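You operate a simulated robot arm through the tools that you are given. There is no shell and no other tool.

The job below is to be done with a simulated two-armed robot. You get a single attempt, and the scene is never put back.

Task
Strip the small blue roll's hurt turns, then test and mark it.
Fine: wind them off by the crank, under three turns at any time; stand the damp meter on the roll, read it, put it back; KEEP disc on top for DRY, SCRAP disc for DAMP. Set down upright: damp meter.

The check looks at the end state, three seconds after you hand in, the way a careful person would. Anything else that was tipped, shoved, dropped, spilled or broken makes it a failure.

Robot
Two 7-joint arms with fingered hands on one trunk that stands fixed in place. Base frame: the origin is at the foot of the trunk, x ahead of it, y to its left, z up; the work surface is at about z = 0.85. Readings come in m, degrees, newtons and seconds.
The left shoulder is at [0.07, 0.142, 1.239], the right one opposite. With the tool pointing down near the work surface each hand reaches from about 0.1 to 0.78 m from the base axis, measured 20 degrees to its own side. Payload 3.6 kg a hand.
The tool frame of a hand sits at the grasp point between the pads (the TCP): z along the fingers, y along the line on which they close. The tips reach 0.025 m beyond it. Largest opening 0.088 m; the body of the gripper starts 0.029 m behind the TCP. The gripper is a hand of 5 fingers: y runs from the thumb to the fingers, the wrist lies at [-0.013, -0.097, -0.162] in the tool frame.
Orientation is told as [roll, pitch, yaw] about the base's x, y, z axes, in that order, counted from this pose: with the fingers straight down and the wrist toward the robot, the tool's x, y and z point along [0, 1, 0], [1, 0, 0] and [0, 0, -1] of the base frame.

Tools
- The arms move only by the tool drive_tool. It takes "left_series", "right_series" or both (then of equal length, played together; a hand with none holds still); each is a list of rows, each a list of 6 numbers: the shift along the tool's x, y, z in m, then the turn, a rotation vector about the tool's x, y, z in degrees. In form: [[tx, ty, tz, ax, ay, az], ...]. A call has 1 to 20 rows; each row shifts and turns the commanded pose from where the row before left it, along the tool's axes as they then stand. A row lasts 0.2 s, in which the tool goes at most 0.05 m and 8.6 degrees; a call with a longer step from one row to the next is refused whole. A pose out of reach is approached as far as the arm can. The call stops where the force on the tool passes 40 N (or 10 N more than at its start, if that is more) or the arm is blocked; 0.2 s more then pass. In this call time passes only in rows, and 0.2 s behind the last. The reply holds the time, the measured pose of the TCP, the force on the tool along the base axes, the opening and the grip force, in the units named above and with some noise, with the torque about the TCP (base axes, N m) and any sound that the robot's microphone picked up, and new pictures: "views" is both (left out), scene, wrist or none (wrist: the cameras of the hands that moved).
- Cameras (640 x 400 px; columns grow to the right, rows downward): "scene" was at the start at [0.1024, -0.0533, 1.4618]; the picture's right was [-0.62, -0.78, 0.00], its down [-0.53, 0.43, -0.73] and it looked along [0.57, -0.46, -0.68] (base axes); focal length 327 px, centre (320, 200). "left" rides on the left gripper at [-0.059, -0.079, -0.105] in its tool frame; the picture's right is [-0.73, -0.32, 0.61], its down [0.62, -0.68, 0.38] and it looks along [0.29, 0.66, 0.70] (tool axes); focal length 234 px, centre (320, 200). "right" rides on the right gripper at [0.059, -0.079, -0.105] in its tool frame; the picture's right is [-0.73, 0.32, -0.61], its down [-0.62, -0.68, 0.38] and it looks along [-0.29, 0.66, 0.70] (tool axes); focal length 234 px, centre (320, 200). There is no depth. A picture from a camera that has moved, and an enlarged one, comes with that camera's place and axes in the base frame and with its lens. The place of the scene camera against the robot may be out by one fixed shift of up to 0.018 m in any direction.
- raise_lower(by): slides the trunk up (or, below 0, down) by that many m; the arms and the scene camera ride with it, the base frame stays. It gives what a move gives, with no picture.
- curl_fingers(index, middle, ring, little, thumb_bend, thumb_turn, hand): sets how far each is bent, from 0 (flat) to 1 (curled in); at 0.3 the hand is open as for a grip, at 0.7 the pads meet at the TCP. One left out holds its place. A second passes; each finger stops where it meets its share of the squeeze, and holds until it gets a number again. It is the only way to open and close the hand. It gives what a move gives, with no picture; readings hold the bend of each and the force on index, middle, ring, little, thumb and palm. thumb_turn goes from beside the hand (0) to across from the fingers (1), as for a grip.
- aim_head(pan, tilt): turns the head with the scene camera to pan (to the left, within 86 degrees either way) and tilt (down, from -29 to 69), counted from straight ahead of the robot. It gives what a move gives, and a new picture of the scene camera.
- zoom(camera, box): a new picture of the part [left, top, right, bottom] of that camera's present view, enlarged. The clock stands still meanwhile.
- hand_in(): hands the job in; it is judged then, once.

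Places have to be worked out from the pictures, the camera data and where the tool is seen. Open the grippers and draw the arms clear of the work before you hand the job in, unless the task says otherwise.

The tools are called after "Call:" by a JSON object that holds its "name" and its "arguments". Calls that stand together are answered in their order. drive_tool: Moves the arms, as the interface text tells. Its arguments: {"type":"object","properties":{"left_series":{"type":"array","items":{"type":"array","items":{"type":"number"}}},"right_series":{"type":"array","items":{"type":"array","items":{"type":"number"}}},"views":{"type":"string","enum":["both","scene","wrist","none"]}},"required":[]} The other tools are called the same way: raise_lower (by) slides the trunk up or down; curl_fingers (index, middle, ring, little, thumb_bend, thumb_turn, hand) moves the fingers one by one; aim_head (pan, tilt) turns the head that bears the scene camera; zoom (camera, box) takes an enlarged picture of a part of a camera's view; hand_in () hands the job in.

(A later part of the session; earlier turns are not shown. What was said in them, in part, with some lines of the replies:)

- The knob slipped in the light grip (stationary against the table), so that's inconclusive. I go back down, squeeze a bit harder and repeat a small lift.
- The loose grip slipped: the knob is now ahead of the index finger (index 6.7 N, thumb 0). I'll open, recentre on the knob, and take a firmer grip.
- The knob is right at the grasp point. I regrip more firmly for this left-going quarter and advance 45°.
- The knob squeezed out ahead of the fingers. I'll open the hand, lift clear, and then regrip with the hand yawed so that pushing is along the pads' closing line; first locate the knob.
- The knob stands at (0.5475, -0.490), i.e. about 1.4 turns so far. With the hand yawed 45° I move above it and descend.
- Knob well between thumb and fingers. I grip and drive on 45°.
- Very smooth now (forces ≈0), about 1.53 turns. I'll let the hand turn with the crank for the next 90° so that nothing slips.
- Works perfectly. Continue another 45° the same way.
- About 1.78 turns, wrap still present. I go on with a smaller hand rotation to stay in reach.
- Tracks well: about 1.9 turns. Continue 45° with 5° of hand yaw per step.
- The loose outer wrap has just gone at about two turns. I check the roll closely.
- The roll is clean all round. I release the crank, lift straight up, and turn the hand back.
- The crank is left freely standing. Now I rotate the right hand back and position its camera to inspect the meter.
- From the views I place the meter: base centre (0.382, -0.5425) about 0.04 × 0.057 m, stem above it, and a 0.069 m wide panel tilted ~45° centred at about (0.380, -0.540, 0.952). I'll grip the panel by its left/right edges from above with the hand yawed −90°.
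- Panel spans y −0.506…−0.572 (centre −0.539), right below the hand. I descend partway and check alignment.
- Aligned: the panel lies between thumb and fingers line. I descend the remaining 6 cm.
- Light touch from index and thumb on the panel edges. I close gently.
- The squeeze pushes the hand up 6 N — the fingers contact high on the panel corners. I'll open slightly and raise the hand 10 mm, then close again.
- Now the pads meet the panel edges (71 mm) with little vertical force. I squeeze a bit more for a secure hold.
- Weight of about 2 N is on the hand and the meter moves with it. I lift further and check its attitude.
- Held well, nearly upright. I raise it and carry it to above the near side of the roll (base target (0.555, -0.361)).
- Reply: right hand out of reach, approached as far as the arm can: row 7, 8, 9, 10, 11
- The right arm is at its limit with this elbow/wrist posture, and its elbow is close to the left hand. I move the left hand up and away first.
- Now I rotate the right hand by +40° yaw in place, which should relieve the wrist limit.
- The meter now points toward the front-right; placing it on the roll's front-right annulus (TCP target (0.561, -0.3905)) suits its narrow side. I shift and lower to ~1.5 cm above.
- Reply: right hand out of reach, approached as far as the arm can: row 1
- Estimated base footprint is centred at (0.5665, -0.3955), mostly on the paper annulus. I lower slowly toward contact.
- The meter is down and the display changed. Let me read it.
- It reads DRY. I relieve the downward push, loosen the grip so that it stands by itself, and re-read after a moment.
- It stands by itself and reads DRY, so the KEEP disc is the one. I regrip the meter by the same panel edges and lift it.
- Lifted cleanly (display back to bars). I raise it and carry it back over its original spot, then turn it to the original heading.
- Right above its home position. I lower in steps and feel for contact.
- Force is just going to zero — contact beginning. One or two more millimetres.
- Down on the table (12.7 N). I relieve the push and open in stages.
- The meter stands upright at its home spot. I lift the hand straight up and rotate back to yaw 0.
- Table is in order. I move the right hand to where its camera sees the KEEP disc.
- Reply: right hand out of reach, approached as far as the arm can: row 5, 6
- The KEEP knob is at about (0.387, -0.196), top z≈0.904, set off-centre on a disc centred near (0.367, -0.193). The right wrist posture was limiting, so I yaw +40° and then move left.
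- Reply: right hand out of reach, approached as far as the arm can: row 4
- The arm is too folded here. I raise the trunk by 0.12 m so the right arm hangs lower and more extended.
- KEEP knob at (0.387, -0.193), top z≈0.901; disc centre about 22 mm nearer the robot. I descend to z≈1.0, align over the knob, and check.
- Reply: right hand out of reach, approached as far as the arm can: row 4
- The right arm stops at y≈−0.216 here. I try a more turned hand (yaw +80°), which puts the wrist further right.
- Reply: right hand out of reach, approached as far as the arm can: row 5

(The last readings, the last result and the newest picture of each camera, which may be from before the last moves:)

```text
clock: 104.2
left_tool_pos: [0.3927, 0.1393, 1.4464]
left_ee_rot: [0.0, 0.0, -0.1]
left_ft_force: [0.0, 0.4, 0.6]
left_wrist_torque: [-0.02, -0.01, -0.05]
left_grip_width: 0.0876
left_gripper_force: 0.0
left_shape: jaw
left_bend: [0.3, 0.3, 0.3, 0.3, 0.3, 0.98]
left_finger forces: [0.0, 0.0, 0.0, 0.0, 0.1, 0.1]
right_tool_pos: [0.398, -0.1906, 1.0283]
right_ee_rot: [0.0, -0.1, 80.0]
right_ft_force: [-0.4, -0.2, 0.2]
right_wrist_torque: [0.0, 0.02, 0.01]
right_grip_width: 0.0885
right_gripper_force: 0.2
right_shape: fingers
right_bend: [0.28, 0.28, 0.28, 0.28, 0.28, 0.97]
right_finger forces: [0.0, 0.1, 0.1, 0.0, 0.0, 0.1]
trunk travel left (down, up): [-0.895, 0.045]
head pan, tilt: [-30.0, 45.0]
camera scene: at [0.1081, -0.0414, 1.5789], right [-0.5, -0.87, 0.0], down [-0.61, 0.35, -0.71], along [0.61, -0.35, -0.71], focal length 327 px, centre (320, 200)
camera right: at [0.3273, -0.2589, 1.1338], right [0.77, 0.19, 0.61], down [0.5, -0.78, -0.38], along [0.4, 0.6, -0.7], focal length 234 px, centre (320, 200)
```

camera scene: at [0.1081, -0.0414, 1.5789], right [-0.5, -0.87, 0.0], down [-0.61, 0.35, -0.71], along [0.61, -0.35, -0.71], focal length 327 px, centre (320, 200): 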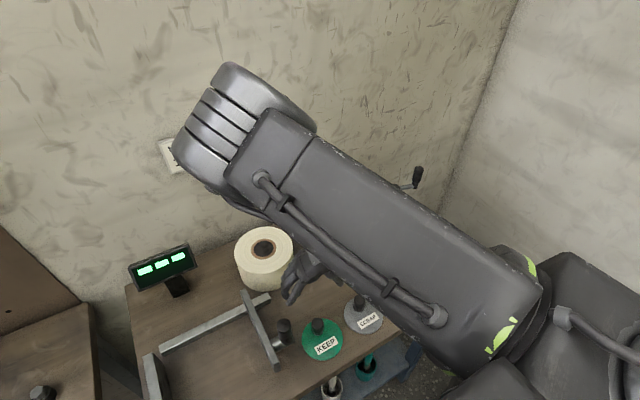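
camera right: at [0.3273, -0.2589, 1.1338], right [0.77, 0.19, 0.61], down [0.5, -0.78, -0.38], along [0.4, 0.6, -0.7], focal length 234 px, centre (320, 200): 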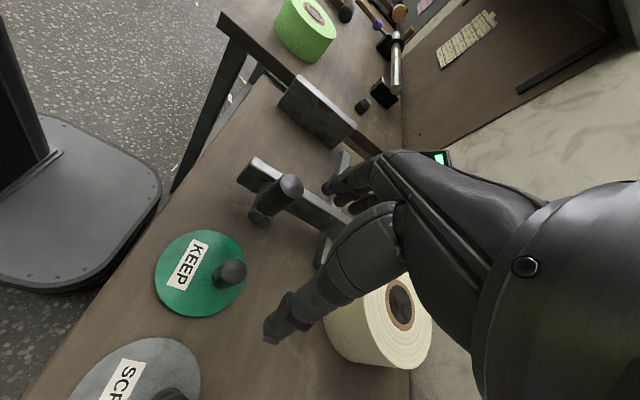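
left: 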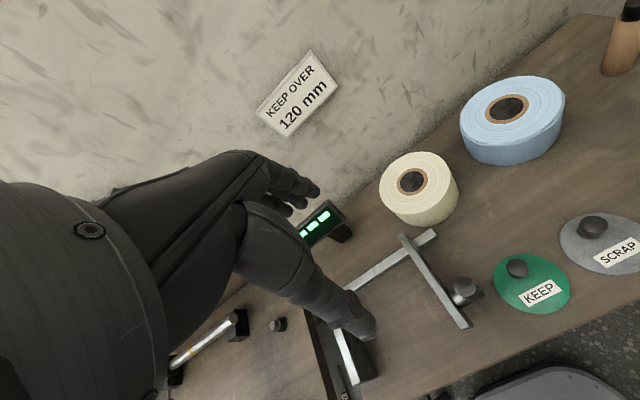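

That posture works: hand at (0.398, -0.191). I zoom in to refine the knob position relative to the hand.

Call:
{"name": "zoom", "arguments": {"camera": "right", "box": [140, 210, 300, 330]}}

Call:
{"name": "curl_fingers", "arguments": {"hand": "right", "index": 0.42, "middle": 0.42, "ring": 0.42, "little": 0.42, "thumb_bend": 0.42, "thumb_turn": 1.0}}

```text
3.33 times, centred on (220, 270) of right
camera zoom: at [0.3273, -0.2589, 1.1338], right [0.77, 0.19, 0.61], down [0.5, -0.78, -0.38], along [0.4, 0.6, -0.7], focal length 781 px, centre (653, -33)
```

zoom: 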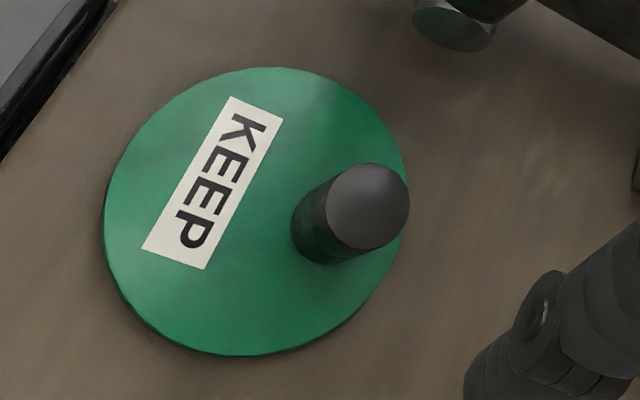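

```text
clock: 105.2
left_tool_pos: [0.3924, 0.1376, 1.4453]
left_ee_rot: [-0.1, 0.0, -0.1]
left_ft_force: [-0.8, 0.4, 0.7]
left_wrist_torque: [0.01, -0.01, -0.02]
left_grip_width: 0.0874
left_gripper_force: 0.0
left_shape: jaw
left_bend: [0.3, 0.3, 0.3, 0.3, 0.3, 0.98]
left_finger forces: [0.1, 0.0, 0.1, 0.0, 0.0, 0.0]
right_tool_pos: [0.3982, -0.191, 1.0287]
right_ee_rot: [0.0, 0.0, 80.0]
right_ft_force: [0.2, -0.1, 1.3]
right_wrist_torque: [-0.01, 0.01, 0.0]
right_grip_width: 0.0596
right_gripper_force: 0.0
right_shape: fingers
right_bend: [0.42, 0.42, 0.42, 0.42, 0.42, 0.99]
right_finger forces: [0.0, 0.1, 0.0, 0.0, 0.1, 0.0]
trunk travel left (down, up): [-0.895, 0.045]
head pan, tilt: [-30.0, 45.0]
```

Knob at (0.3877, -0.194). I shift over it and descend to z≈0.95, check, then on.

Call:
{"name": "drive_tool", "arguments": {"right_series": [[0.0101, -0.0043, 0, 0, 0, 0], [0, 0, 0.04, 0, 0, 0], [0, 0, 0.035, 0, 0, 0]], "views": "wrist"}}

Call:
{"name": "zoom", "arguments": {"camera": "right", "box": [200, 160, 400, 340]}}

```text
clock: 106.0
left_tool_pos: [0.3946, 0.1382, 1.4454]
left_ee_rot: [0.0, 0.1, 0.0]
left_ft_force: [0.5, -0.8, -0.5]
left_wrist_torque: [0.0, -0.02, 0.0]
left_grip_width: 0.0878
left_gripper_force: 0.0
left_shape: jaw
left_bend: [0.3, 0.3, 0.3, 0.3, 0.3, 0.98]
left_finger forces: [0.0, 0.1, 0.1, 0.0, 0.0, 0.1]
right_tool_pos: [0.3955, -0.1931, 0.9528]
right_ee_rot: [0.0, -0.1, 79.9]
right_ft_force: [-0.2, 0.2, -0.3]
right_wrist_torque: [0.01, -0.01, -0.02]
right_grip_width: 0.0595
right_gripper_force: 0.2
right_shape: fingers
right_bend: [0.42, 0.42, 0.42, 0.42, 0.42, 0.99]
right_finger forces: [0.1, 0.1, 0.0, 0.0, 0.0, 0.0]
right hand out of reach, approached as far as the arm can: row 2
trunk travel left (down, up): [-0.895, 0.045]
head pan, tilt: [-30.0, 45.0]
camera right: at [0.3254, -0.262, 1.0576], right [0.77, 0.19, 0.61], down [0.5, -0.78, -0.39], along [0.4, 0.6, -0.69], focal length 234 px, centre (320, 200)
```

right: 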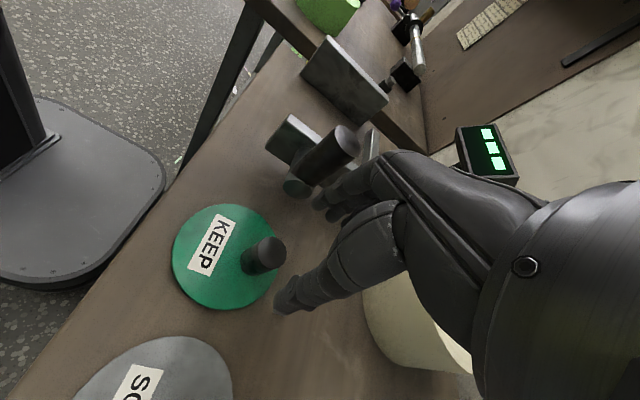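

```text
2.22 times, centred on (300, 250) of right
camera zoom: at [0.3254, -0.262, 1.0576], right [0.77, 0.19, 0.61], down [0.5, -0.78, -0.39], along [0.4, 0.6, -0.69], focal length 520 px, centre (364, 89)
```

zoom: 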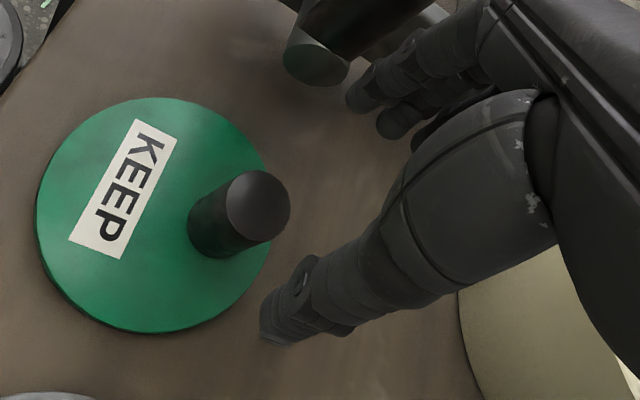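

I correct the 8 mm in x (lower position should allow it) and check.

Call:
{"name": "drive_tool", "arguments": {"right_series": [[0.0078, -0.002, 0.005, 0, 0, 0]], "views": "wrist"}}

Call:
{"name": "zoom", "arguments": {"camera": "right", "box": [200, 160, 400, 340]}}

```text
clock: 106.4
left_tool_pos: [0.3918, 0.1392, 1.4456]
left_ee_rot: [0.1, -0.1, 0.0]
left_ft_force: [0.0, 0.3, -0.9]
left_wrist_torque: [0.02, 0.0, 0.02]
left_grip_width: 0.0878
left_gripper_force: 0.0
left_shape: jaw
left_bend: [0.3, 0.3, 0.3, 0.3, 0.3, 0.98]
left_finger forces: [0.1, 0.0, 0.0, 0.0, 0.0, 0.0]
right_tool_pos: [0.393, -0.1949, 0.9487]
right_ee_rot: [0.3, -0.1, 79.9]
right_ft_force: [0.0, -0.1, 0.2]
right_wrist_torque: [0.01, -0.01, 0.02]
right_grip_width: 0.0596
right_gripper_force: 0.0
right_shape: fingers
right_bend: [0.42, 0.42, 0.42, 0.42, 0.42, 0.99]
right_finger forces: [0.0, 0.0, 0.0, 0.0, 0.0, 0.1]
right hand out of reach, approached as far as the arm can: row 1
trunk travel left (down, up): [-0.895, 0.045]
head pan, tilt: [-30.0, 45.0]
camera right: at [0.3219, -0.2631, 1.0537], right [0.77, 0.19, 0.6], down [0.49, -0.78, -0.39], along [0.4, 0.6, -0.7], focal length 234 px, centre (320, 200)
```

right: 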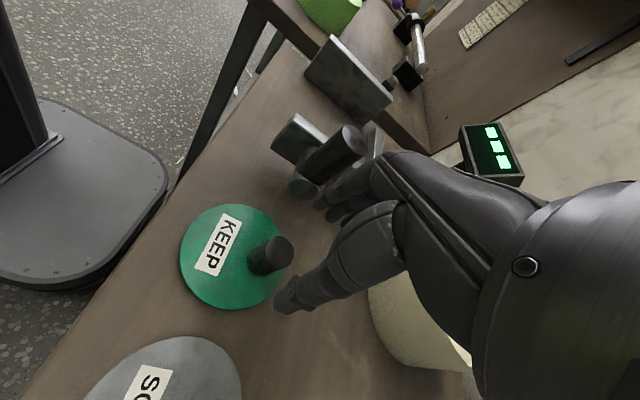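

```text
2.22 times, centred on (300, 250) of right
camera zoom: at [0.3219, -0.2631, 1.0537], right [0.77, 0.19, 0.6], down [0.49, -0.78, -0.39], along [0.4, 0.6, -0.7], focal length 520 px, centre (364, 89)
```

zoom: 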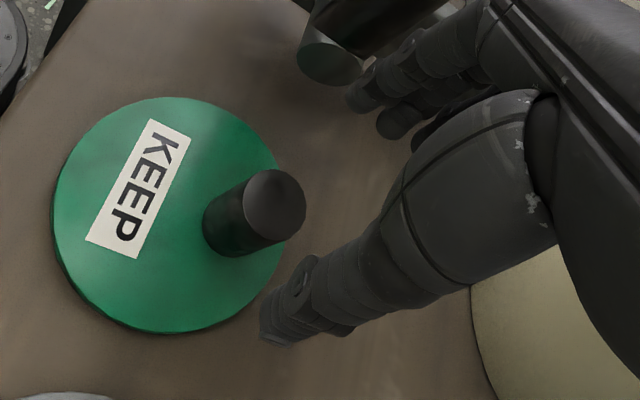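

The knob is ~5 mm to tool +x of the hand axis. I go lower, nudging toward it.

Call:
{"name": "drive_tool", "arguments": {"right_series": [[0, 0, 0.02, 0, 0, 0], [0.004, 0, 0.02, 0, 0, 0], [0.002, 0, 0.012, 0, 0, 0]], "views": "wrist"}}

Call:
{"name": "zoom", "arguments": {"camera": "right", "box": [200, 160, 400, 340]}}

```text
clock: 107.2
left_tool_pos: [0.3926, 0.1398, 1.4454]
left_ee_rot: [0.0, 0.0, -0.1]
left_ft_force: [-0.3, 0.6, -0.9]
left_wrist_torque: [-0.01, -0.02, 0.0]
left_grip_width: 0.0875
left_gripper_force: 0.0
left_shape: jaw
left_bend: [0.3, 0.3, 0.3, 0.3, 0.3, 0.98]
left_finger forces: [0.1, 0.1, 0.0, 0.0, 0.1, 0.0]
right_tool_pos: [0.3853, -0.1932, 0.8966]
right_ee_rot: [0.1, -0.1, 80.1]
right_ft_force: [-0.4, 0.4, -0.8]
right_wrist_torque: [0.03, -0.01, -0.02]
right_grip_width: 0.0596
right_gripper_force: 0.0
right_shape: fingers
right_bend: [0.42, 0.42, 0.42, 0.42, 0.42, 0.99]
right_finger forces: [0.0, 0.1, 0.1, 0.1, 0.0, 0.0]
trunk travel left (down, up): [-0.895, 0.045]
head pan, tilt: [-30.0, 45.0]
camera right: at [0.3143, -0.2625, 1.0016], right [0.77, 0.19, 0.61], down [0.5, -0.78, -0.39], along [0.4, 0.6, -0.69], focal length 234 px, centre (320, 200)
```

right: 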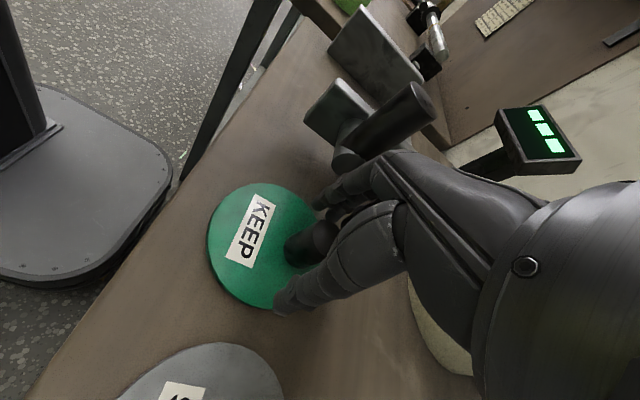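

```text
2.22 times, centred on (300, 250) of right
camera zoom: at [0.3143, -0.2625, 1.0016], right [0.77, 0.19, 0.61], down [0.5, -0.78, -0.39], along [0.4, 0.6, -0.69], focal length 520 px, centre (364, 89)
```

zoom: 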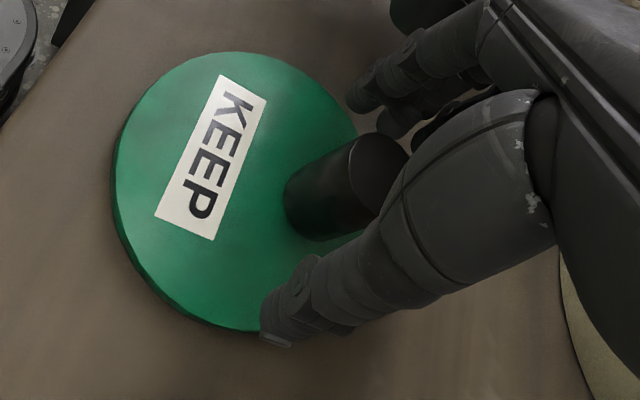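

The knob is between thumb and fingers at z 0.897. I close on it.

Call:
{"name": "curl_fingers", "arguments": {"hand": "right", "index": 0.62, "middle": 0.62, "ring": 0.62, "little": 0.62, "thumb_bend": 0.62, "thumb_turn": 1.0}}

Call:
{"name": "zoom", "arguments": {"camera": "right", "box": [200, 160, 400, 340]}}

```text
clock: 108.2
left_tool_pos: [0.3928, 0.1396, 1.4457]
left_ee_rot: [0.1, 0.0, -0.1]
left_ft_force: [0.3, 0.9, -0.3]
left_wrist_torque: [-0.01, 0.03, 0.0]
left_grip_width: 0.0877
left_gripper_force: 0.0
left_shape: jaw
left_bend: [0.3, 0.3, 0.3, 0.3, 0.3, 0.98]
left_finger forces: [0.0, 0.0, 0.1, 0.0, 0.0, 0.1]
right_tool_pos: [0.3854, -0.1938, 0.8963]
right_ee_rot: [-0.1, -0.2, 80.1]
right_ft_force: [-0.3, 0.3, 0.2]
right_wrist_torque: [-0.02, -0.03, -0.03]
right_grip_width: 0.0188
right_gripper_force: 2.0
right_shape: fingers
right_bend: [0.61, 0.6, 0.62, 0.62, 0.6, 1.0]
right_finger forces: [0.6, 1.1, 0.0, 0.0, 1.6, 0.0]
trunk travel left (down, up): [-0.895, 0.045]
head pan, tilt: [-30.0, 45.0]
```

```text
2.22 times, centred on (300, 250) of right
camera zoom: at [0.3143, -0.2624, 1.0018], right [0.77, 0.19, 0.61], down [0.5, -0.78, -0.39], along [0.4, 0.6, -0.69], focal length 520 px, centre (364, 89)
```

zoom: 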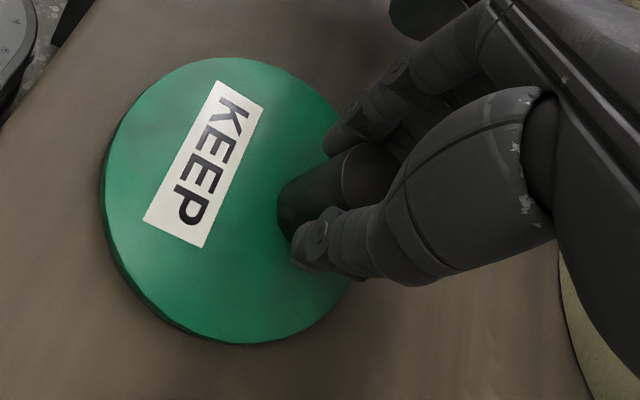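

Light symmetrical contact. I firm the grip and lift a little.

Call:
{"name": "curl_fingers", "arguments": {"hand": "right", "index": 0.74, "middle": 0.74, "ring": 0.66, "little": 0.66, "thumb_bend": 0.72, "thumb_turn": 1.0}}

Call:
{"name": "drive_tool", "arguments": {"right_series": [[0, 0, -0.005, 0, 0, 0], [0, 0, -0.01, 0, 0, 0]], "views": "wrist"}}

Call:
{"name": "zoom", "arguments": {"camera": "right", "box": [160, 140, 400, 340]}}

Call:
{"name": "zoom", "arguments": {"camera": "scene", "box": [260, 270, 420, 390]}}

```text
clock: 109.2
left_tool_pos: [0.3919, 0.1388, 1.444]
left_ee_rot: [0.0, 0.1, 0.0]
left_ft_force: [0.8, -0.4, -0.3]
left_wrist_torque: [0.02, 0.03, -0.01]
left_grip_width: 0.0878
left_gripper_force: 0.1
left_shape: jaw
left_bend: [0.3, 0.3, 0.3, 0.3, 0.3, 0.98]
left_finger forces: [0.1, 0.0, 0.0, 0.1, 0.1, 0.1]
right_tool_pos: [0.386, -0.1932, 0.8982]
right_ee_rot: [0.0, -0.2, 80.0]
right_ft_force: [0.7, 1.5, 2.8]
right_wrist_torque: [-0.09, 0.01, 0.01]
right_grip_width: 0.0154
right_gripper_force: 13.0
right_shape: fingers
right_bend: [0.72, 0.64, 0.66, 0.66, 0.6, 1.0]
right_finger forces: [6.3, 7.6, 0.0, 0.1, 12.2, 0.1]
trunk travel left (down, up): [-0.895, 0.045]
head pan, tilt: [-30.0, 45.0]
```

```text
clock: 109.8
left_tool_pos: [0.3925, 0.1397, 1.4458]
left_ee_rot: [0.0, 0.0, -0.1]
left_ft_force: [0.5, -0.2, 0.5]
left_wrist_torque: [0.0, 0.01, 0.02]
left_grip_width: 0.0877
left_gripper_force: 0.1
left_shape: jaw
left_bend: [0.3, 0.3, 0.3, 0.3, 0.3, 0.98]
left_finger forces: [0.1, 0.0, 0.1, 0.0, 0.1, 0.0]
right_tool_pos: [0.3858, -0.1944, 0.9131]
right_ee_rot: [0.3, -0.2, 79.9]
right_ft_force: [0.1, 0.1, -1.4]
right_wrist_torque: [0.0, -0.01, 0.01]
right_grip_width: 0.0156
right_gripper_force: 13.4
right_shape: fingers
right_bend: [0.72, 0.64, 0.66, 0.66, 0.6, 1.0]
right_finger forces: [6.2, 7.5, 0.0, 0.0, 12.6, 0.0]
trunk travel left (down, up): [-0.895, 0.045]
head pan, tilt: [-30.0, 45.0]
camera right: at [0.3156, -0.2632, 1.0174], right [0.77, 0.19, 0.6], down [0.49, -0.78, -0.39], along [0.4, 0.6, -0.7], focal length 234 px, centre (320, 200)
```

right: 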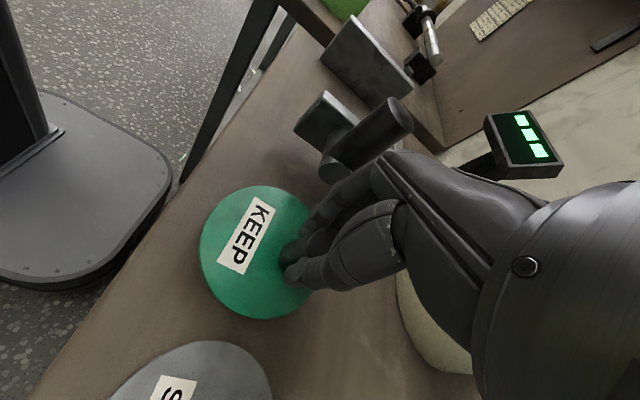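

```text
2.00 times, centred on (280, 240) of right
camera zoom: at [0.3156, -0.2632, 1.0174], right [0.77, 0.19, 0.6], down [0.49, -0.78, -0.39], along [0.4, 0.6, -0.7], focal length 468 px, centre (400, 120)
```

zoom: 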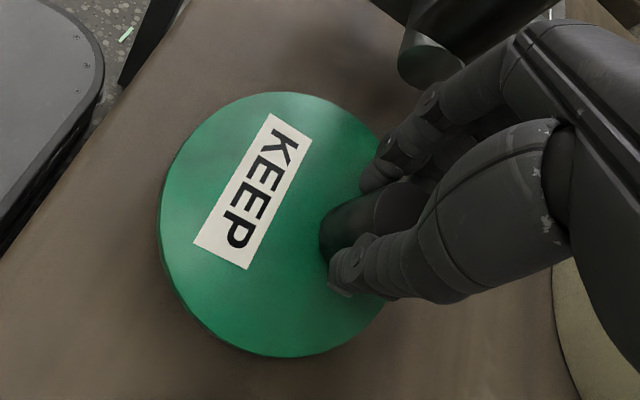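

```text
3.33 times, centred on (340, 330) of scene
camera zoom: at [0.108, -0.0418, 1.5789], right [-0.5, -0.87, 0.0], down [-0.61, 0.35, -0.71], along [0.61, -0.35, -0.71], focal length 1089 px, centre (253, -233)
```

zoom: 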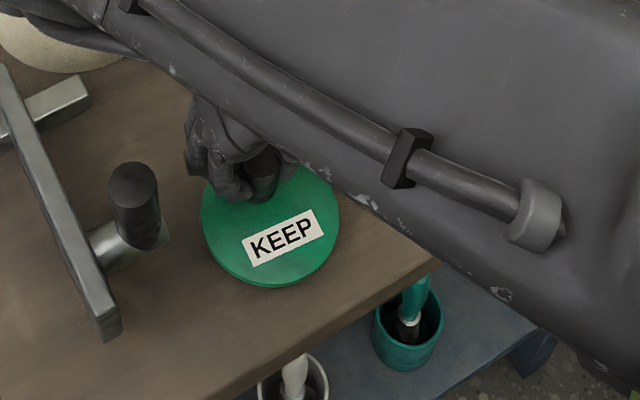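

The disc hangs level in the grip (about 1.5–2 N). I lift it and carry it outward toward the roll in stages.

Call:
{"name": "drive_tool", "arguments": {"right_series": [[-0.0116, -0.0081, -0.03, 0, 0, 0], [-0.0116, -0.0081, -0.04, 0, 0, 0], [-0.0116, -0.0081, -0.04, 0, 0, 0], [-0.0314, -0.0168, 0, 0, 0, 0], [-0.0314, -0.0168, 0, 0, 0, 0], [-0.0314, -0.0168, 0, 0, 0, 0]], "views": "both"}}

```text
clock: 111.2
left_tool_pos: [0.3927, 0.1369, 1.4453]
left_ee_rot: [0.0, 0.0, -0.1]
left_ft_force: [-0.2, 0.3, 0.0]
left_wrist_torque: [0.01, 0.02, 0.0]
left_grip_width: 0.0874
left_gripper_force: 0.1
left_shape: jaw
left_bend: [0.3, 0.3, 0.3, 0.3, 0.3, 0.98]
left_finger forces: [0.1, 0.0, 0.1, 0.0, 0.0, 0.1]
right_tool_pos: [0.5023, -0.2936, 1.0189]
right_ee_rot: [0.0, -0.2, 80.0]
right_ft_force: [-0.6, 0.0, -0.9]
right_wrist_torque: [0.02, 0.01, 0.03]
right_grip_width: 0.0149
right_gripper_force: 12.6
right_shape: fingers
right_bend: [0.73, 0.64, 0.66, 0.66, 0.6, 1.0]
right_finger forces: [5.9, 7.1, 0.0, 0.0, 11.7, 0.1]
trunk travel left (down, up): [-0.895, 0.045]
head pan, tilt: [-30.0, 45.0]
camera scene: at [0.1086, -0.0434, 1.5788], right [-0.5, -0.87, 0.0], down [-0.61, 0.35, -0.71], along [0.61, -0.35, -0.71], focal length 327 px, centre (320, 200)
camera right: at [0.4308, -0.3619, 1.1242], right [0.77, 0.19, 0.61], down [0.5, -0.78, -0.39], along [0.4, 0.6, -0.69], focal length 234 px, centre (320, 200)
```

scene: 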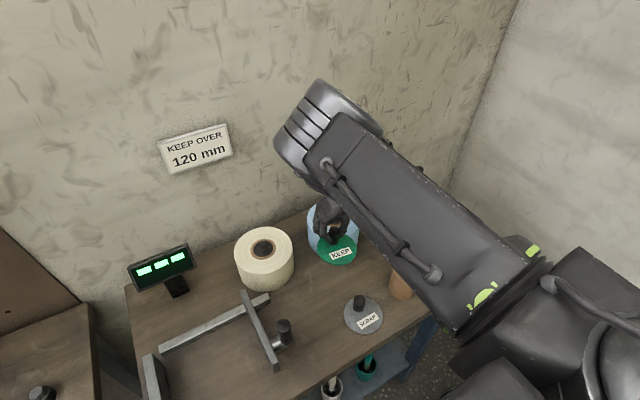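
right: 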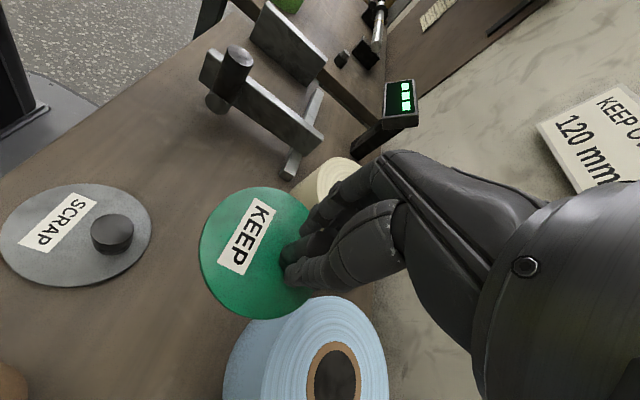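

Clear of everything. I raise slightly and rotate the hand to yaw 0.

Call:
{"name": "drive_tool", "arguments": {"right_series": [[0, 0, -0.02, 0, 0, 0], [0, 0, 0, 0, 0, 8], [0, 0, 0, 0, 0, 8], [0, 0, 0, 0, 0, 8], [0, 0, 0, 0, 0, 8], [0, 0, 0, 0, 0, 8], [0, 0, 0, 0, 0, 8], [0, 0, 0, 0, 0, 8], [0, 0, 0, 0, 0, 8], [0, 0, 0, 0, 0, 8], [0, 0, 0, 0, 0, 8]], "views": "both"}}

```text
clock: 113.6
left_tool_pos: [0.3922, 0.1397, 1.4455]
left_ee_rot: [0.1, 0.0, -0.1]
left_ft_force: [0.4, 0.7, 0.0]
left_wrist_torque: [-0.02, 0.01, 0.0]
left_grip_width: 0.0878
left_gripper_force: 0.0
left_shape: jaw
left_bend: [0.3, 0.3, 0.3, 0.3, 0.3, 0.98]
left_finger forces: [0.0, 0.0, 0.1, 0.1, 0.0, 0.0]
right_tool_pos: [0.4992, -0.2909, 1.0416]
right_ee_rot: [0.1, 0.0, -0.1]
right_ft_force: [0.6, -0.5, -0.9]
right_wrist_torque: [0.02, 0.03, 0.03]
right_grip_width: 0.0148
right_gripper_force: 12.3
right_shape: fingers
right_bend: [0.73, 0.64, 0.66, 0.66, 0.6, 1.0]
right_finger forces: [5.8, 7.1, 0.0, 0.1, 11.6, 0.1]
trunk travel left (down, up): [-0.895, 0.045]
head pan, tilt: [-30.0, 45.0]
camera scene: at [0.1079, -0.0417, 1.5789], right [-0.5, -0.87, 0.0], down [-0.61, 0.35, -0.71], along [0.61, -0.35, -0.71], focal length 327 px, centre (320, 200)
camera right: at [0.4202, -0.2323, 1.1467], right [0.32, -0.73, 0.61], down [-0.68, -0.62, -0.39], along [0.66, -0.29, -0.7], focal length 234 px, centre (320, 200)
```

scene: 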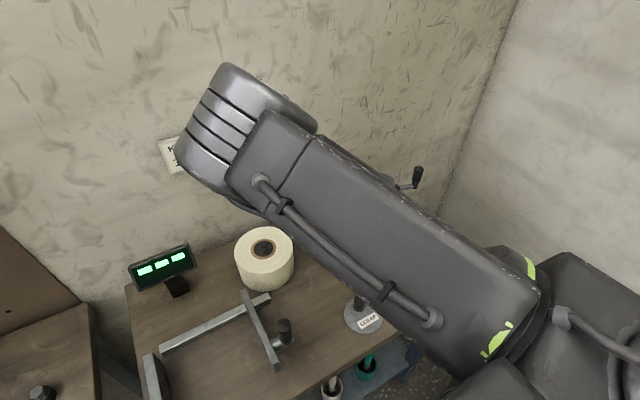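
right: 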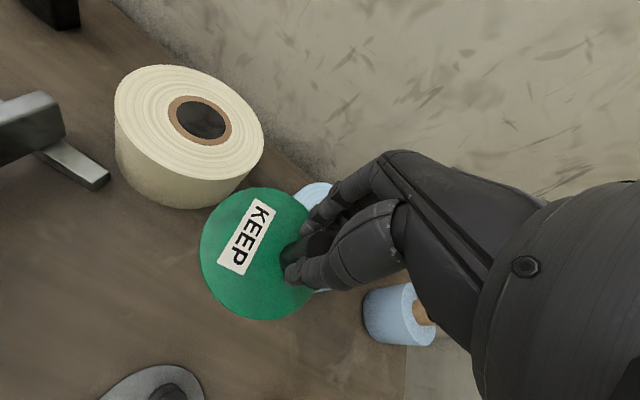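

Now I move over the roll: knob target (0.6075, -0.382) so that the disc centre sits over the roll's centre.

Call:
{"name": "drive_tool", "arguments": {"right_series": [[-0.0228, 0.027, 0, 0, 0, 0], [-0.0228, 0.027, 0, 0, 0, 0], [-0.0228, 0.027, 0, 0, 0, 0], [-0.0228, 0.027, 0, 0, 0, 0], [0, 0, 0.03, 0, 0, 0]], "views": "both"}}

Call:
{"name": "zoom", "arguments": {"camera": "right", "box": [140, 120, 400, 360]}}

```text
clock: 114.8
left_tool_pos: [0.393, 0.1385, 1.4455]
left_ee_rot: [0.0, 0.1, -0.1]
left_ft_force: [0.5, -0.4, 0.8]
left_wrist_torque: [0.0, -0.01, -0.02]
left_grip_width: 0.0878
left_gripper_force: 0.0
left_shape: jaw
left_bend: [0.3, 0.3, 0.3, 0.3, 0.3, 0.98]
left_finger forces: [0.0, 0.0, 0.0, 0.0, 0.0, 0.1]
right_tool_pos: [0.6088, -0.3804, 1.0131]
right_ee_rot: [0.1, 0.0, 0.2]
right_ft_force: [-0.5, -0.1, -0.8]
right_wrist_torque: [-0.01, -0.01, -0.01]
right_grip_width: 0.0147
right_gripper_force: 12.4
right_shape: fingers
right_bend: [0.73, 0.64, 0.66, 0.66, 0.6, 1.0]
right_finger forces: [5.7, 7.4, 0.0, 0.0, 11.5, 0.0]
trunk travel left (down, up): [-0.895, 0.045]
head pan, tilt: [-30.0, 45.0]
camera scene: at [0.1088, -0.0425, 1.5789], right [-0.5, -0.87, 0.0], down [-0.61, 0.35, -0.71], along [0.61, -0.35, -0.71], focal length 327 px, centre (320, 200)
camera right: at [0.5304, -0.3232, 1.1178], right [0.32, -0.73, 0.61], down [-0.68, -0.62, -0.38], along [0.66, -0.29, -0.7], focal length 234 px, centre (320, 200)
```

scene: 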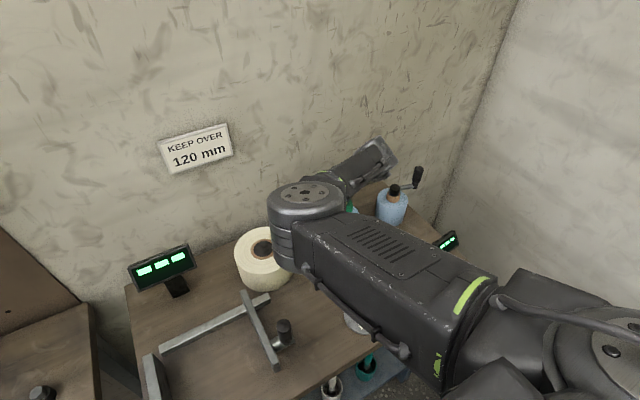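
right: 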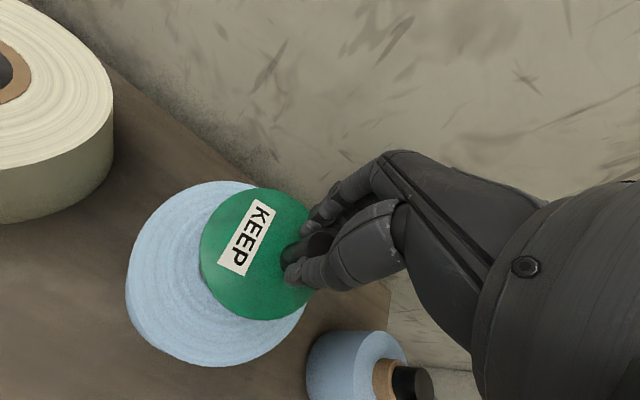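

```text
1.67 times, centred on (270, 240) of right
camera zoom: at [0.5304, -0.3232, 1.1178], right [0.32, -0.73, 0.61], down [-0.68, -0.62, -0.38], along [0.66, -0.29, -0.7], focal length 390 px, centre (403, 133)
```

zoom: 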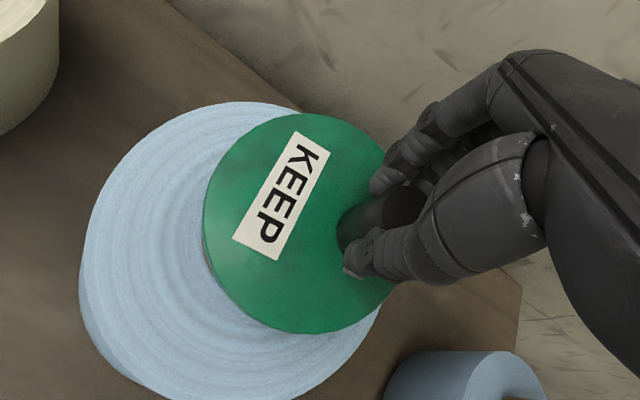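

The disc centre is at about (0.595, -0.360), practically over the roll centre. I lower it slowly.

Call:
{"name": "drive_tool", "arguments": {"right_series": [[0, 0, 0.012, 0, 0, 0], [0, 0, 0.012, 0, 0, 0], [0, 0, 0.005, 0, 0, 0]], "views": "none"}}

Call:
{"name": "drive_tool", "arguments": {"right_series": [[0, 0, 0.003, 0, 0, 0]], "views": "none"}}

Call:
{"name": "drive_tool", "arguments": {"right_series": [[0, 0, 0.002, 0, 0, 0]], "views": "wrist"}}

```text
clock: 115.6
left_tool_pos: [0.3922, 0.1388, 1.4468]
left_ee_rot: [-0.1, 0.0, -0.2]
left_ft_force: [-0.1, 0.1, 0.3]
left_wrist_torque: [0.01, 0.0, 0.02]
left_grip_width: 0.0875
left_gripper_force: 0.1
left_shape: jaw
left_bend: [0.3, 0.3, 0.3, 0.3, 0.3, 0.98]
left_finger forces: [0.0, 0.0, 0.0, 0.1, 0.1, 0.1]
right_tool_pos: [0.6081, -0.3802, 0.9834]
right_ee_rot: [0.2, 0.1, 0.0]
right_ft_force: [-0.4, 0.8, -1.2]
right_wrist_torque: [-0.02, 0.01, 0.01]
right_grip_width: 0.0141
right_gripper_force: 12.4
right_shape: fingers
right_bend: [0.73, 0.64, 0.66, 0.66, 0.6, 1.0]
right_finger forces: [5.6, 7.4, 0.1, 0.0, 11.6, 0.0]
trunk travel left (down, up): [-0.895, 0.045]
head pan, tilt: [-30.0, 45.0]
```

```text
clock: 116.0
left_tool_pos: [0.3925, 0.1383, 1.4454]
left_ee_rot: [-0.1, 0.0, -0.1]
left_ft_force: [-0.3, 0.0, 0.3]
left_wrist_torque: [0.02, 0.01, 0.0]
left_grip_width: 0.0878
left_gripper_force: 0.1
left_shape: jaw
left_bend: [0.3, 0.3, 0.3, 0.3, 0.3, 0.98]
left_finger forces: [0.0, 0.1, 0.0, 0.0, 0.0, 0.0]
right_tool_pos: [0.6061, -0.3811, 0.9804]
right_ee_rot: [0.1, 0.0, 0.0]
right_ft_force: [-0.3, -0.3, -1.3]
right_wrist_torque: [0.01, 0.0, 0.01]
right_grip_width: 0.0143
right_gripper_force: 12.5
right_shape: fingers
right_bend: [0.73, 0.64, 0.66, 0.66, 0.6, 1.0]
right_finger forces: [5.7, 7.4, 0.1, 0.0, 11.7, 0.0]
trunk travel left (down, up): [-0.895, 0.045]
head pan, tilt: [-30.0, 45.0]
```

```text
clock: 116.4
left_tool_pos: [0.3919, 0.1377, 1.4457]
left_ee_rot: [0.0, -0.1, -0.1]
left_ft_force: [0.0, -0.7, -0.2]
left_wrist_torque: [-0.01, -0.01, 0.01]
left_grip_width: 0.0878
left_gripper_force: 0.1
left_shape: jaw
left_bend: [0.3, 0.3, 0.3, 0.3, 0.3, 0.98]
left_finger forces: [0.0, 0.0, 0.1, 0.1, 0.0, 0.0]
right_tool_pos: [0.6074, -0.3801, 0.9786]
right_ee_rot: [0.0, 0.0, 0.0]
right_ft_force: [0.0, -0.5, 0.1]
right_wrist_torque: [0.0, 0.05, -0.01]
right_grip_width: 0.0143
right_gripper_force: 11.6
right_shape: fingers
right_bend: [0.73, 0.64, 0.66, 0.66, 0.6, 1.0]
right_finger forces: [5.7, 7.2, 0.0, 0.0, 11.4, 0.0]
trunk travel left (down, up): [-0.895, 0.045]
head pan, tilt: [-30.0, 45.0]
camera right: at [0.5288, -0.3233, 1.0837], right [0.32, -0.73, 0.61], down [-0.68, -0.62, -0.39], along [0.66, -0.29, -0.7], focal length 234 px, centre (320, 200)
```

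right: 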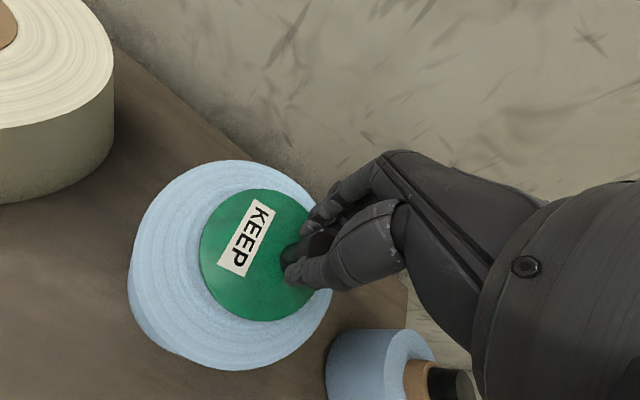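

Contact just beginning. One more small step, then open gently.

Call:
{"name": "drive_tool", "arguments": {"right_series": [[0, 0, 0.0015, 0, 0, 0]], "views": "none"}}

Call:
{"name": "curl_fingers", "arguments": {"hand": "right", "index": 0.6, "middle": 0.6, "ring": 0.58, "little": 0.58, "thumb_bend": 0.58}}

Call:
{"name": "curl_fingers", "arguments": {"hand": "right", "index": 0.42, "middle": 0.42, "ring": 0.42, "little": 0.42, "thumb_bend": 0.42}}

Call:
{"name": "zoom", "arguments": {"camera": "right", "box": [110, 120, 400, 380]}}

```text
clock: 116.8
left_tool_pos: [0.3934, 0.1389, 1.4464]
left_ee_rot: [0.1, 0.0, -0.1]
left_ft_force: [-0.7, 0.1, -0.2]
left_wrist_torque: [0.0, -0.01, 0.0]
left_grip_width: 0.0877
left_gripper_force: 0.0
left_shape: jaw
left_bend: [0.3, 0.3, 0.3, 0.3, 0.3, 0.98]
left_finger forces: [0.0, 0.0, 0.0, 0.0, 0.0, 0.0]
right_tool_pos: [0.6068, -0.3816, 0.9773]
right_ee_rot: [0.1, -0.1, 0.0]
right_ft_force: [0.0, 0.5, 0.7]
right_wrist_torque: [0.01, 0.09, -0.03]
right_grip_width: 0.0144
right_gripper_force: 12.6
right_shape: fingers
right_bend: [0.73, 0.64, 0.66, 0.66, 0.6, 1.0]
right_finger forces: [6.0, 7.4, 0.0, 0.1, 11.1, 0.1]
trunk travel left (down, up): [-0.895, 0.045]
head pan, tilt: [-30.0, 45.0]
```

```text
clock: 117.8
left_tool_pos: [0.3928, 0.1382, 1.4465]
left_ee_rot: [0.0, 0.0, -0.1]
left_ft_force: [-0.2, -0.5, -0.6]
left_wrist_torque: [-0.02, 0.01, -0.03]
left_grip_width: 0.0876
left_gripper_force: 0.1
left_shape: jaw
left_bend: [0.3, 0.3, 0.3, 0.3, 0.3, 0.98]
left_finger forces: [0.0, 0.1, 0.0, 0.1, 0.1, 0.0]
right_tool_pos: [0.6064, -0.3826, 0.9765]
right_ee_rot: [0.2, 0.0, 0.1]
right_ft_force: [-0.4, -0.3, 0.3]
right_wrist_torque: [0.02, 0.0, 0.02]
right_grip_width: 0.0232
right_gripper_force: 0.4
right_shape: fingers
right_bend: [0.6, 0.6, 0.57, 0.57, 0.56, 1.0]
right_finger forces: [0.1, 0.0, 0.1, 0.0, 0.1, 0.0]
trunk travel left (down, up): [-0.895, 0.045]
head pan, tilt: [-30.0, 45.0]
```

```text
clock: 118.8
left_tool_pos: [0.3925, 0.1389, 1.4446]
left_ee_rot: [0.0, 0.0, -0.1]
left_ft_force: [-0.2, -0.3, -0.5]
left_wrist_torque: [0.0, 0.02, 0.01]
left_grip_width: 0.0876
left_gripper_force: 0.0
left_shape: jaw
left_bend: [0.3, 0.3, 0.3, 0.3, 0.3, 0.98]
left_finger forces: [0.0, 0.0, 0.0, 0.0, 0.0, 0.1]
right_tool_pos: [0.6071, -0.3824, 0.9773]
right_ee_rot: [0.1, 0.1, -0.1]
right_ft_force: [-0.9, -0.6, -0.9]
right_wrist_torque: [-0.01, 0.0, 0.01]
right_grip_width: 0.0587
right_gripper_force: 0.0
right_shape: fingers
right_bend: [0.42, 0.42, 0.42, 0.42, 0.42, 0.99]
right_finger forces: [0.1, 0.0, 0.0, 0.0, 0.0, 0.1]
trunk travel left (down, up): [-0.895, 0.045]
head pan, tilt: [-30.0, 45.0]
```

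```text
1.54 times, centred on (255, 250) of right
camera zoom: at [0.5288, -0.3239, 1.082], right [0.32, -0.73, 0.61], down [-0.68, -0.62, -0.38], along [0.66, -0.29, -0.7], focal length 360 px, centre (420, 123)
```

zoom: 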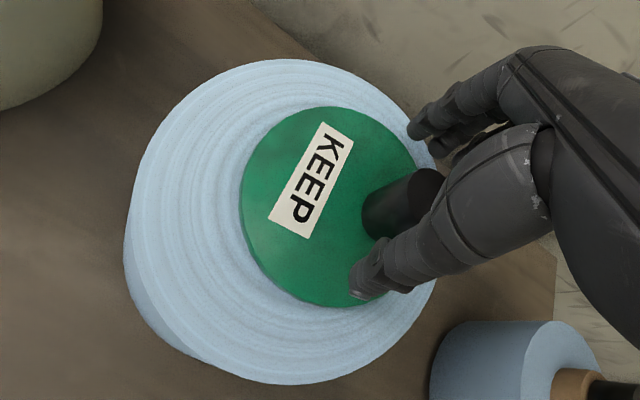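

The disc lies on the roll, free of the fingers. I lift the hand straight up.

Call:
{"name": "drive_tool", "arguments": {"right_series": [[0, 0, -0.02, 0, 0, 0], [0, 0, -0.03, 0, 0, 0], [0, 0, -0.045, 0, 0, 0], [0, 0, -0.045, 0, 0, 0], [0, 0, -0.045, 0, 0, 0]], "views": "both"}}

Call:
{"name": "zoom", "arguments": {"camera": "right", "box": [110, 120, 400, 380]}}

```text
clock: 120.0
left_tool_pos: [0.3911, 0.1406, 1.4458]
left_ee_rot: [-0.1, 0.0, -0.1]
left_ft_force: [-0.1, -0.3, -0.1]
left_wrist_torque: [0.0, 0.0, -0.03]
left_grip_width: 0.0878
left_gripper_force: 0.2
left_shape: jaw
left_bend: [0.3, 0.3, 0.3, 0.3, 0.3, 0.98]
left_finger forces: [0.0, 0.0, 0.0, 0.1, 0.0, 0.1]
right_tool_pos: [0.6058, -0.3793, 1.1626]
right_ee_rot: [0.1, 0.0, 0.1]
right_ft_force: [-0.8, -0.1, 1.0]
right_wrist_torque: [0.02, -0.03, 0.01]
right_grip_width: 0.0591
right_gripper_force: 0.1
right_shape: fingers
right_bend: [0.42, 0.42, 0.42, 0.42, 0.42, 0.99]
right_finger forces: [0.0, 0.0, 0.1, 0.0, 0.0, 0.1]
trunk travel left (down, up): [-0.895, 0.045]
head pan, tilt: [-30.0, 45.0]
camera scene: at [0.1074, -0.0404, 1.5789], right [-0.5, -0.87, 0.0], down [-0.61, 0.35, -0.71], along [0.61, -0.35, -0.71], focal length 327 px, centre (320, 200)
camera right: at [0.527, -0.3213, 1.2688], right [0.32, -0.73, 0.61], down [-0.68, -0.62, -0.38], along [0.66, -0.29, -0.7], focal length 234 px, centre (320, 200)
```

scene: 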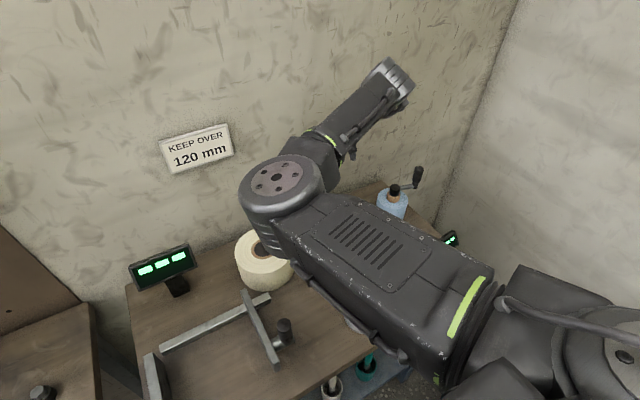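
right: 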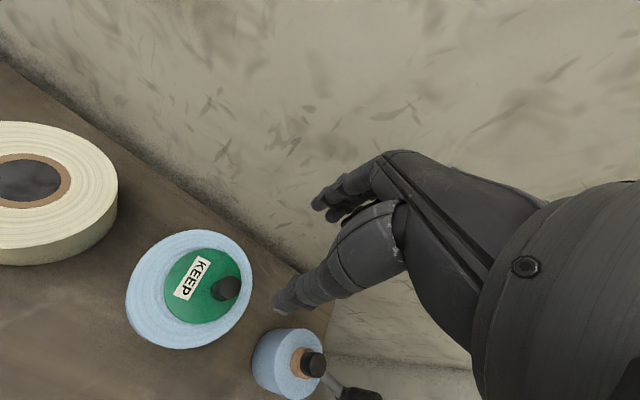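

```text
1.54 times, centred on (255, 250) of right
camera zoom: at [0.527, -0.3213, 1.2688], right [0.32, -0.73, 0.61], down [-0.68, -0.62, -0.38], along [0.66, -0.29, -0.7], focal length 360 px, centre (420, 123)
```

zoom: 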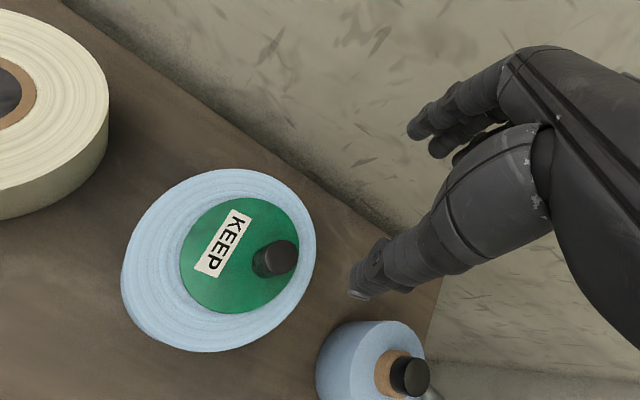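

The KEEP disc rests flat on the roll. I retract the right arm, rising and moving back and right over the free area.

Call:
{"name": "drive_tool", "arguments": {"right_series": [[0, 0, -0.04, 0, 0, 0], [0, 0, -0.04, 0, 0, 0], [-0.018, -0.036, 0, 0, 0, 0], [-0.018, -0.036, 0, 0, 0, 0], [-0.018, -0.036, 0, 0, 0, 0], [-0.018, -0.036, 0, 0, 0, 0], [-0.018, -0.036, 0, 0, 0, 0], [-0.018, -0.036, 0, 0, 0, 0], [-0.018, -0.036, 0, 0, 0, 0]], "views": "both"}}

Call:
{"name": "curl_fingers", "arguments": {"hand": "right", "index": 0.3, "middle": 0.3, "ring": 0.3, "little": 0.3, "thumb_bend": 0.3}}

Call:
{"name": "aim_head", "arguments": {"pan": -30, "tilt": 50}}

```text
clock: 122.0
left_tool_pos: [0.3916, 0.1373, 1.4467]
left_ee_rot: [0.1, 0.1, 0.0]
left_ft_force: [-0.3, -0.1, 0.2]
left_wrist_torque: [0.04, -0.05, -0.02]
left_grip_width: 0.0878
left_gripper_force: 0.2
left_shape: jaw
left_bend: [0.3, 0.3, 0.3, 0.3, 0.3, 0.98]
left_finger forces: [0.0, 0.0, 0.0, 0.0, 0.0, 0.0]
right_tool_pos: [0.3539, -0.5109, 1.2404]
right_ee_rot: [0.2, -0.1, 0.1]
right_ft_force: [-0.2, 0.3, 0.6]
right_wrist_torque: [0.0, 0.0, -0.04]
right_grip_width: 0.059
right_gripper_force: 0.0
right_shape: fingers
right_bend: [0.42, 0.42, 0.42, 0.42, 0.42, 0.99]
right_finger forces: [0.0, 0.0, 0.1, 0.1, 0.1, 0.0]
trunk travel left (down, up): [-0.895, 0.045]
head pan, tilt: [-30.0, 45.0]
camera scene: at [0.1064, -0.0438, 1.579], right [-0.5, -0.87, 0.0], down [-0.61, 0.35, -0.71], along [0.61, -0.35, -0.71], focal length 327 px, centre (320, 200)
camera right: at [0.275, -0.4525, 1.3462], right [0.32, -0.73, 0.6], down [-0.68, -0.62, -0.39], along [0.66, -0.29, -0.7], focal length 234 px, centre (320, 200)
```

scene: 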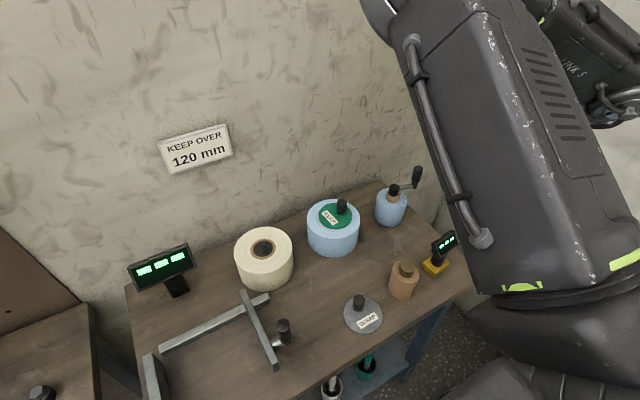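
right: 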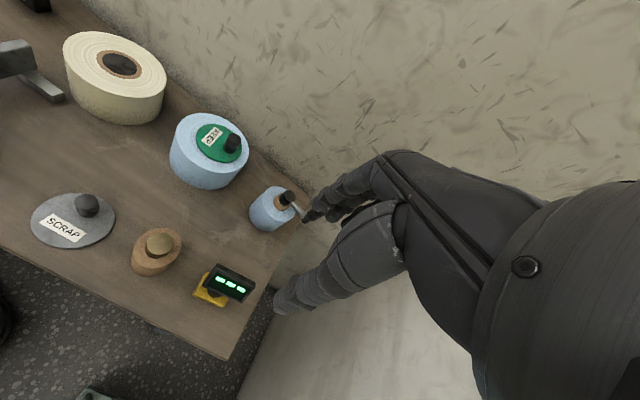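

```text
clock: 123.0
left_tool_pos: [0.3927, 0.1392, 1.4451]
left_ee_rot: [0.0, 0.0, -0.1]
left_ft_force: [0.5, 0.1, 0.7]
left_wrist_torque: [0.0, -0.03, -0.01]
left_grip_width: 0.0876
left_gripper_force: 0.1
left_shape: jaw
left_bend: [0.3, 0.3, 0.3, 0.3, 0.3, 0.98]
left_finger forces: [0.1, 0.0, 0.0, 0.0, 0.1, 0.0]
right_tool_pos: [0.3553, -0.5085, 1.2426]
right_ee_rot: [0.1, 0.0, 0.0]
right_ft_force: [0.3, -1.1, -0.1]
right_wrist_torque: [-0.02, -0.01, -0.02]
right_grip_width: 0.0844
right_gripper_force: 0.0
right_shape: fingers
right_bend: [0.3, 0.3, 0.3, 0.3, 0.3, 0.98]
right_finger forces: [0.0, 0.0, 0.0, 0.0, 0.0, 0.0]
trunk travel left (down, up): [-0.895, 0.045]
head pan, tilt: [-30.0, 45.0]
```

```text
clock: 123.6
left_tool_pos: [0.3924, 0.1398, 1.4452]
left_ee_rot: [0.2, 0.0, -0.1]
left_ft_force: [0.2, 0.4, -0.5]
left_wrist_torque: [-0.02, -0.02, 0.01]
left_grip_width: 0.0878
left_gripper_force: 0.0
left_shape: jaw
left_bend: [0.3, 0.3, 0.3, 0.3, 0.3, 0.98]
left_finger forces: [0.0, 0.0, 0.1, 0.1, 0.1, 0.1]
right_tool_pos: [0.3553, -0.5093, 1.242]
right_ee_rot: [0.1, 0.1, 0.1]
right_ft_force: [-0.4, -0.5, 0.3]
right_wrist_torque: [0.02, 0.03, -0.01]
right_grip_width: 0.0843
right_gripper_force: 0.0
right_shape: fingers
right_bend: [0.3, 0.3, 0.3, 0.3, 0.3, 0.98]
right_finger forces: [0.0, 0.1, 0.1, 0.0, 0.0, 0.0]
trunk travel left (down, up): [-0.895, 0.045]
head pan, tilt: [-30.0, 50.0]
camera scene: at [0.1045, -0.0397, 1.572], right [-0.5, -0.87, 0.0], down [-0.66, 0.38, -0.64], along [0.56, -0.32, -0.77], focal length 327 px, centre (320, 200)
```

scene: 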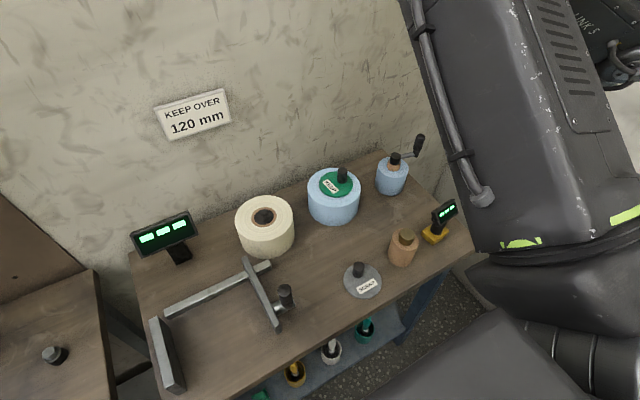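

Everything looks in place; a final close look at roll, disc and meter before handing in.

Call:
{"name": "zoom", "arguments": {"camera": "right", "box": [150, 95, 310, 215]}}

Call:
{"name": "zoom", "arguments": {"camera": "right", "box": [110, 210, 290, 330]}}

Call:
{"name": "zoom", "arguments": {"camera": "scene", "box": [290, 130, 480, 290]}}

```text
3.33 times, centred on (230, 155) of right
camera zoom: at [0.277, -0.4509, 1.3466], right [0.32, -0.73, 0.61], down [-0.68, -0.62, -0.38], along [0.66, -0.29, -0.7], focal length 781 px, centre (620, 350)
```

zoom: 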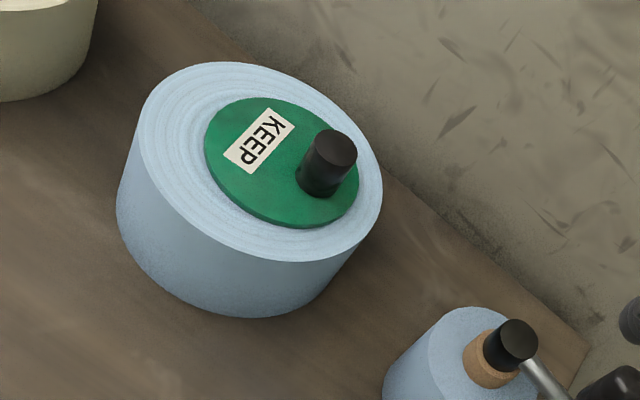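

```text
3.33 times, centred on (200, 270) of right
camera zoom: at [0.277, -0.4509, 1.3466], right [0.32, -0.73, 0.61], down [-0.68, -0.62, -0.38], along [0.66, -0.29, -0.7], focal length 781 px, centre (720, -33)
```

zoom: 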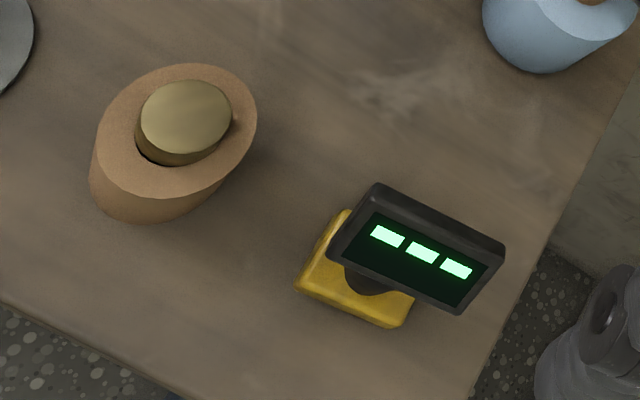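

```text
2.50 times, centred on (385, 210) of scene
camera zoom: at [0.1045, -0.0397, 1.572], right [-0.5, -0.87, 0.0], down [-0.66, 0.38, -0.64], along [0.56, -0.32, -0.77], focal length 817 px, centre (158, 175)
```

zoom: 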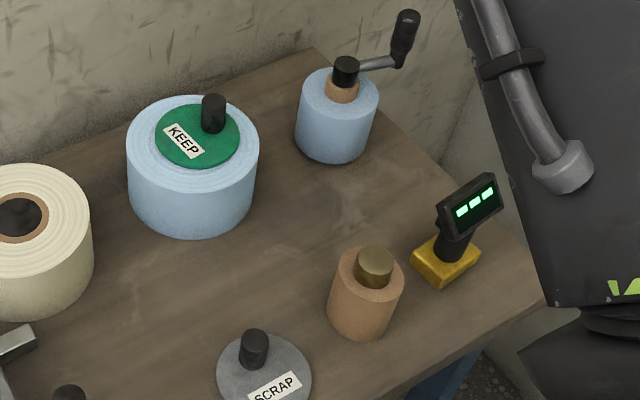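

The hurt wrap is off, the meter is back upright on its spot after reading DRY, and the KEEP disc lies flat on the roll. Both hands are open and clear, so I hand in.

Call:
{"name": "hand_in", "arguments": {}}

```text
The job is handed in.
```

I stripped the small blue roll's damaged turns, tested it as DRY, marked it KEEP, and handed the job in. I don't have the check's result.

- **Stripping:** I turned the crank clockwise. The loose outer wrap came away at about two turns, and I stopped there, under the three-turn limit. The roll then looked clean from the views I had. My grip on the knob slipped several times while cranking and had to be redone.
- **Testing:** The damp meter stood on the roll on its own and read DRY. I put it back upright at its original spot to within a few millimetres, as best I could judge from the pictures.
- **Marking:** The KEEP disc lies flat on top of the roll, roughly 1.5 cm off centre but fully on it. The SCRAP disc was left where it was.

In the final pictures nothing else on the table looked tipped or moved. Both hands are open and clear of the work. I left the trunk raised by 0.12 m, because the right arm couldn't reach the KEEP disc from the lower height.
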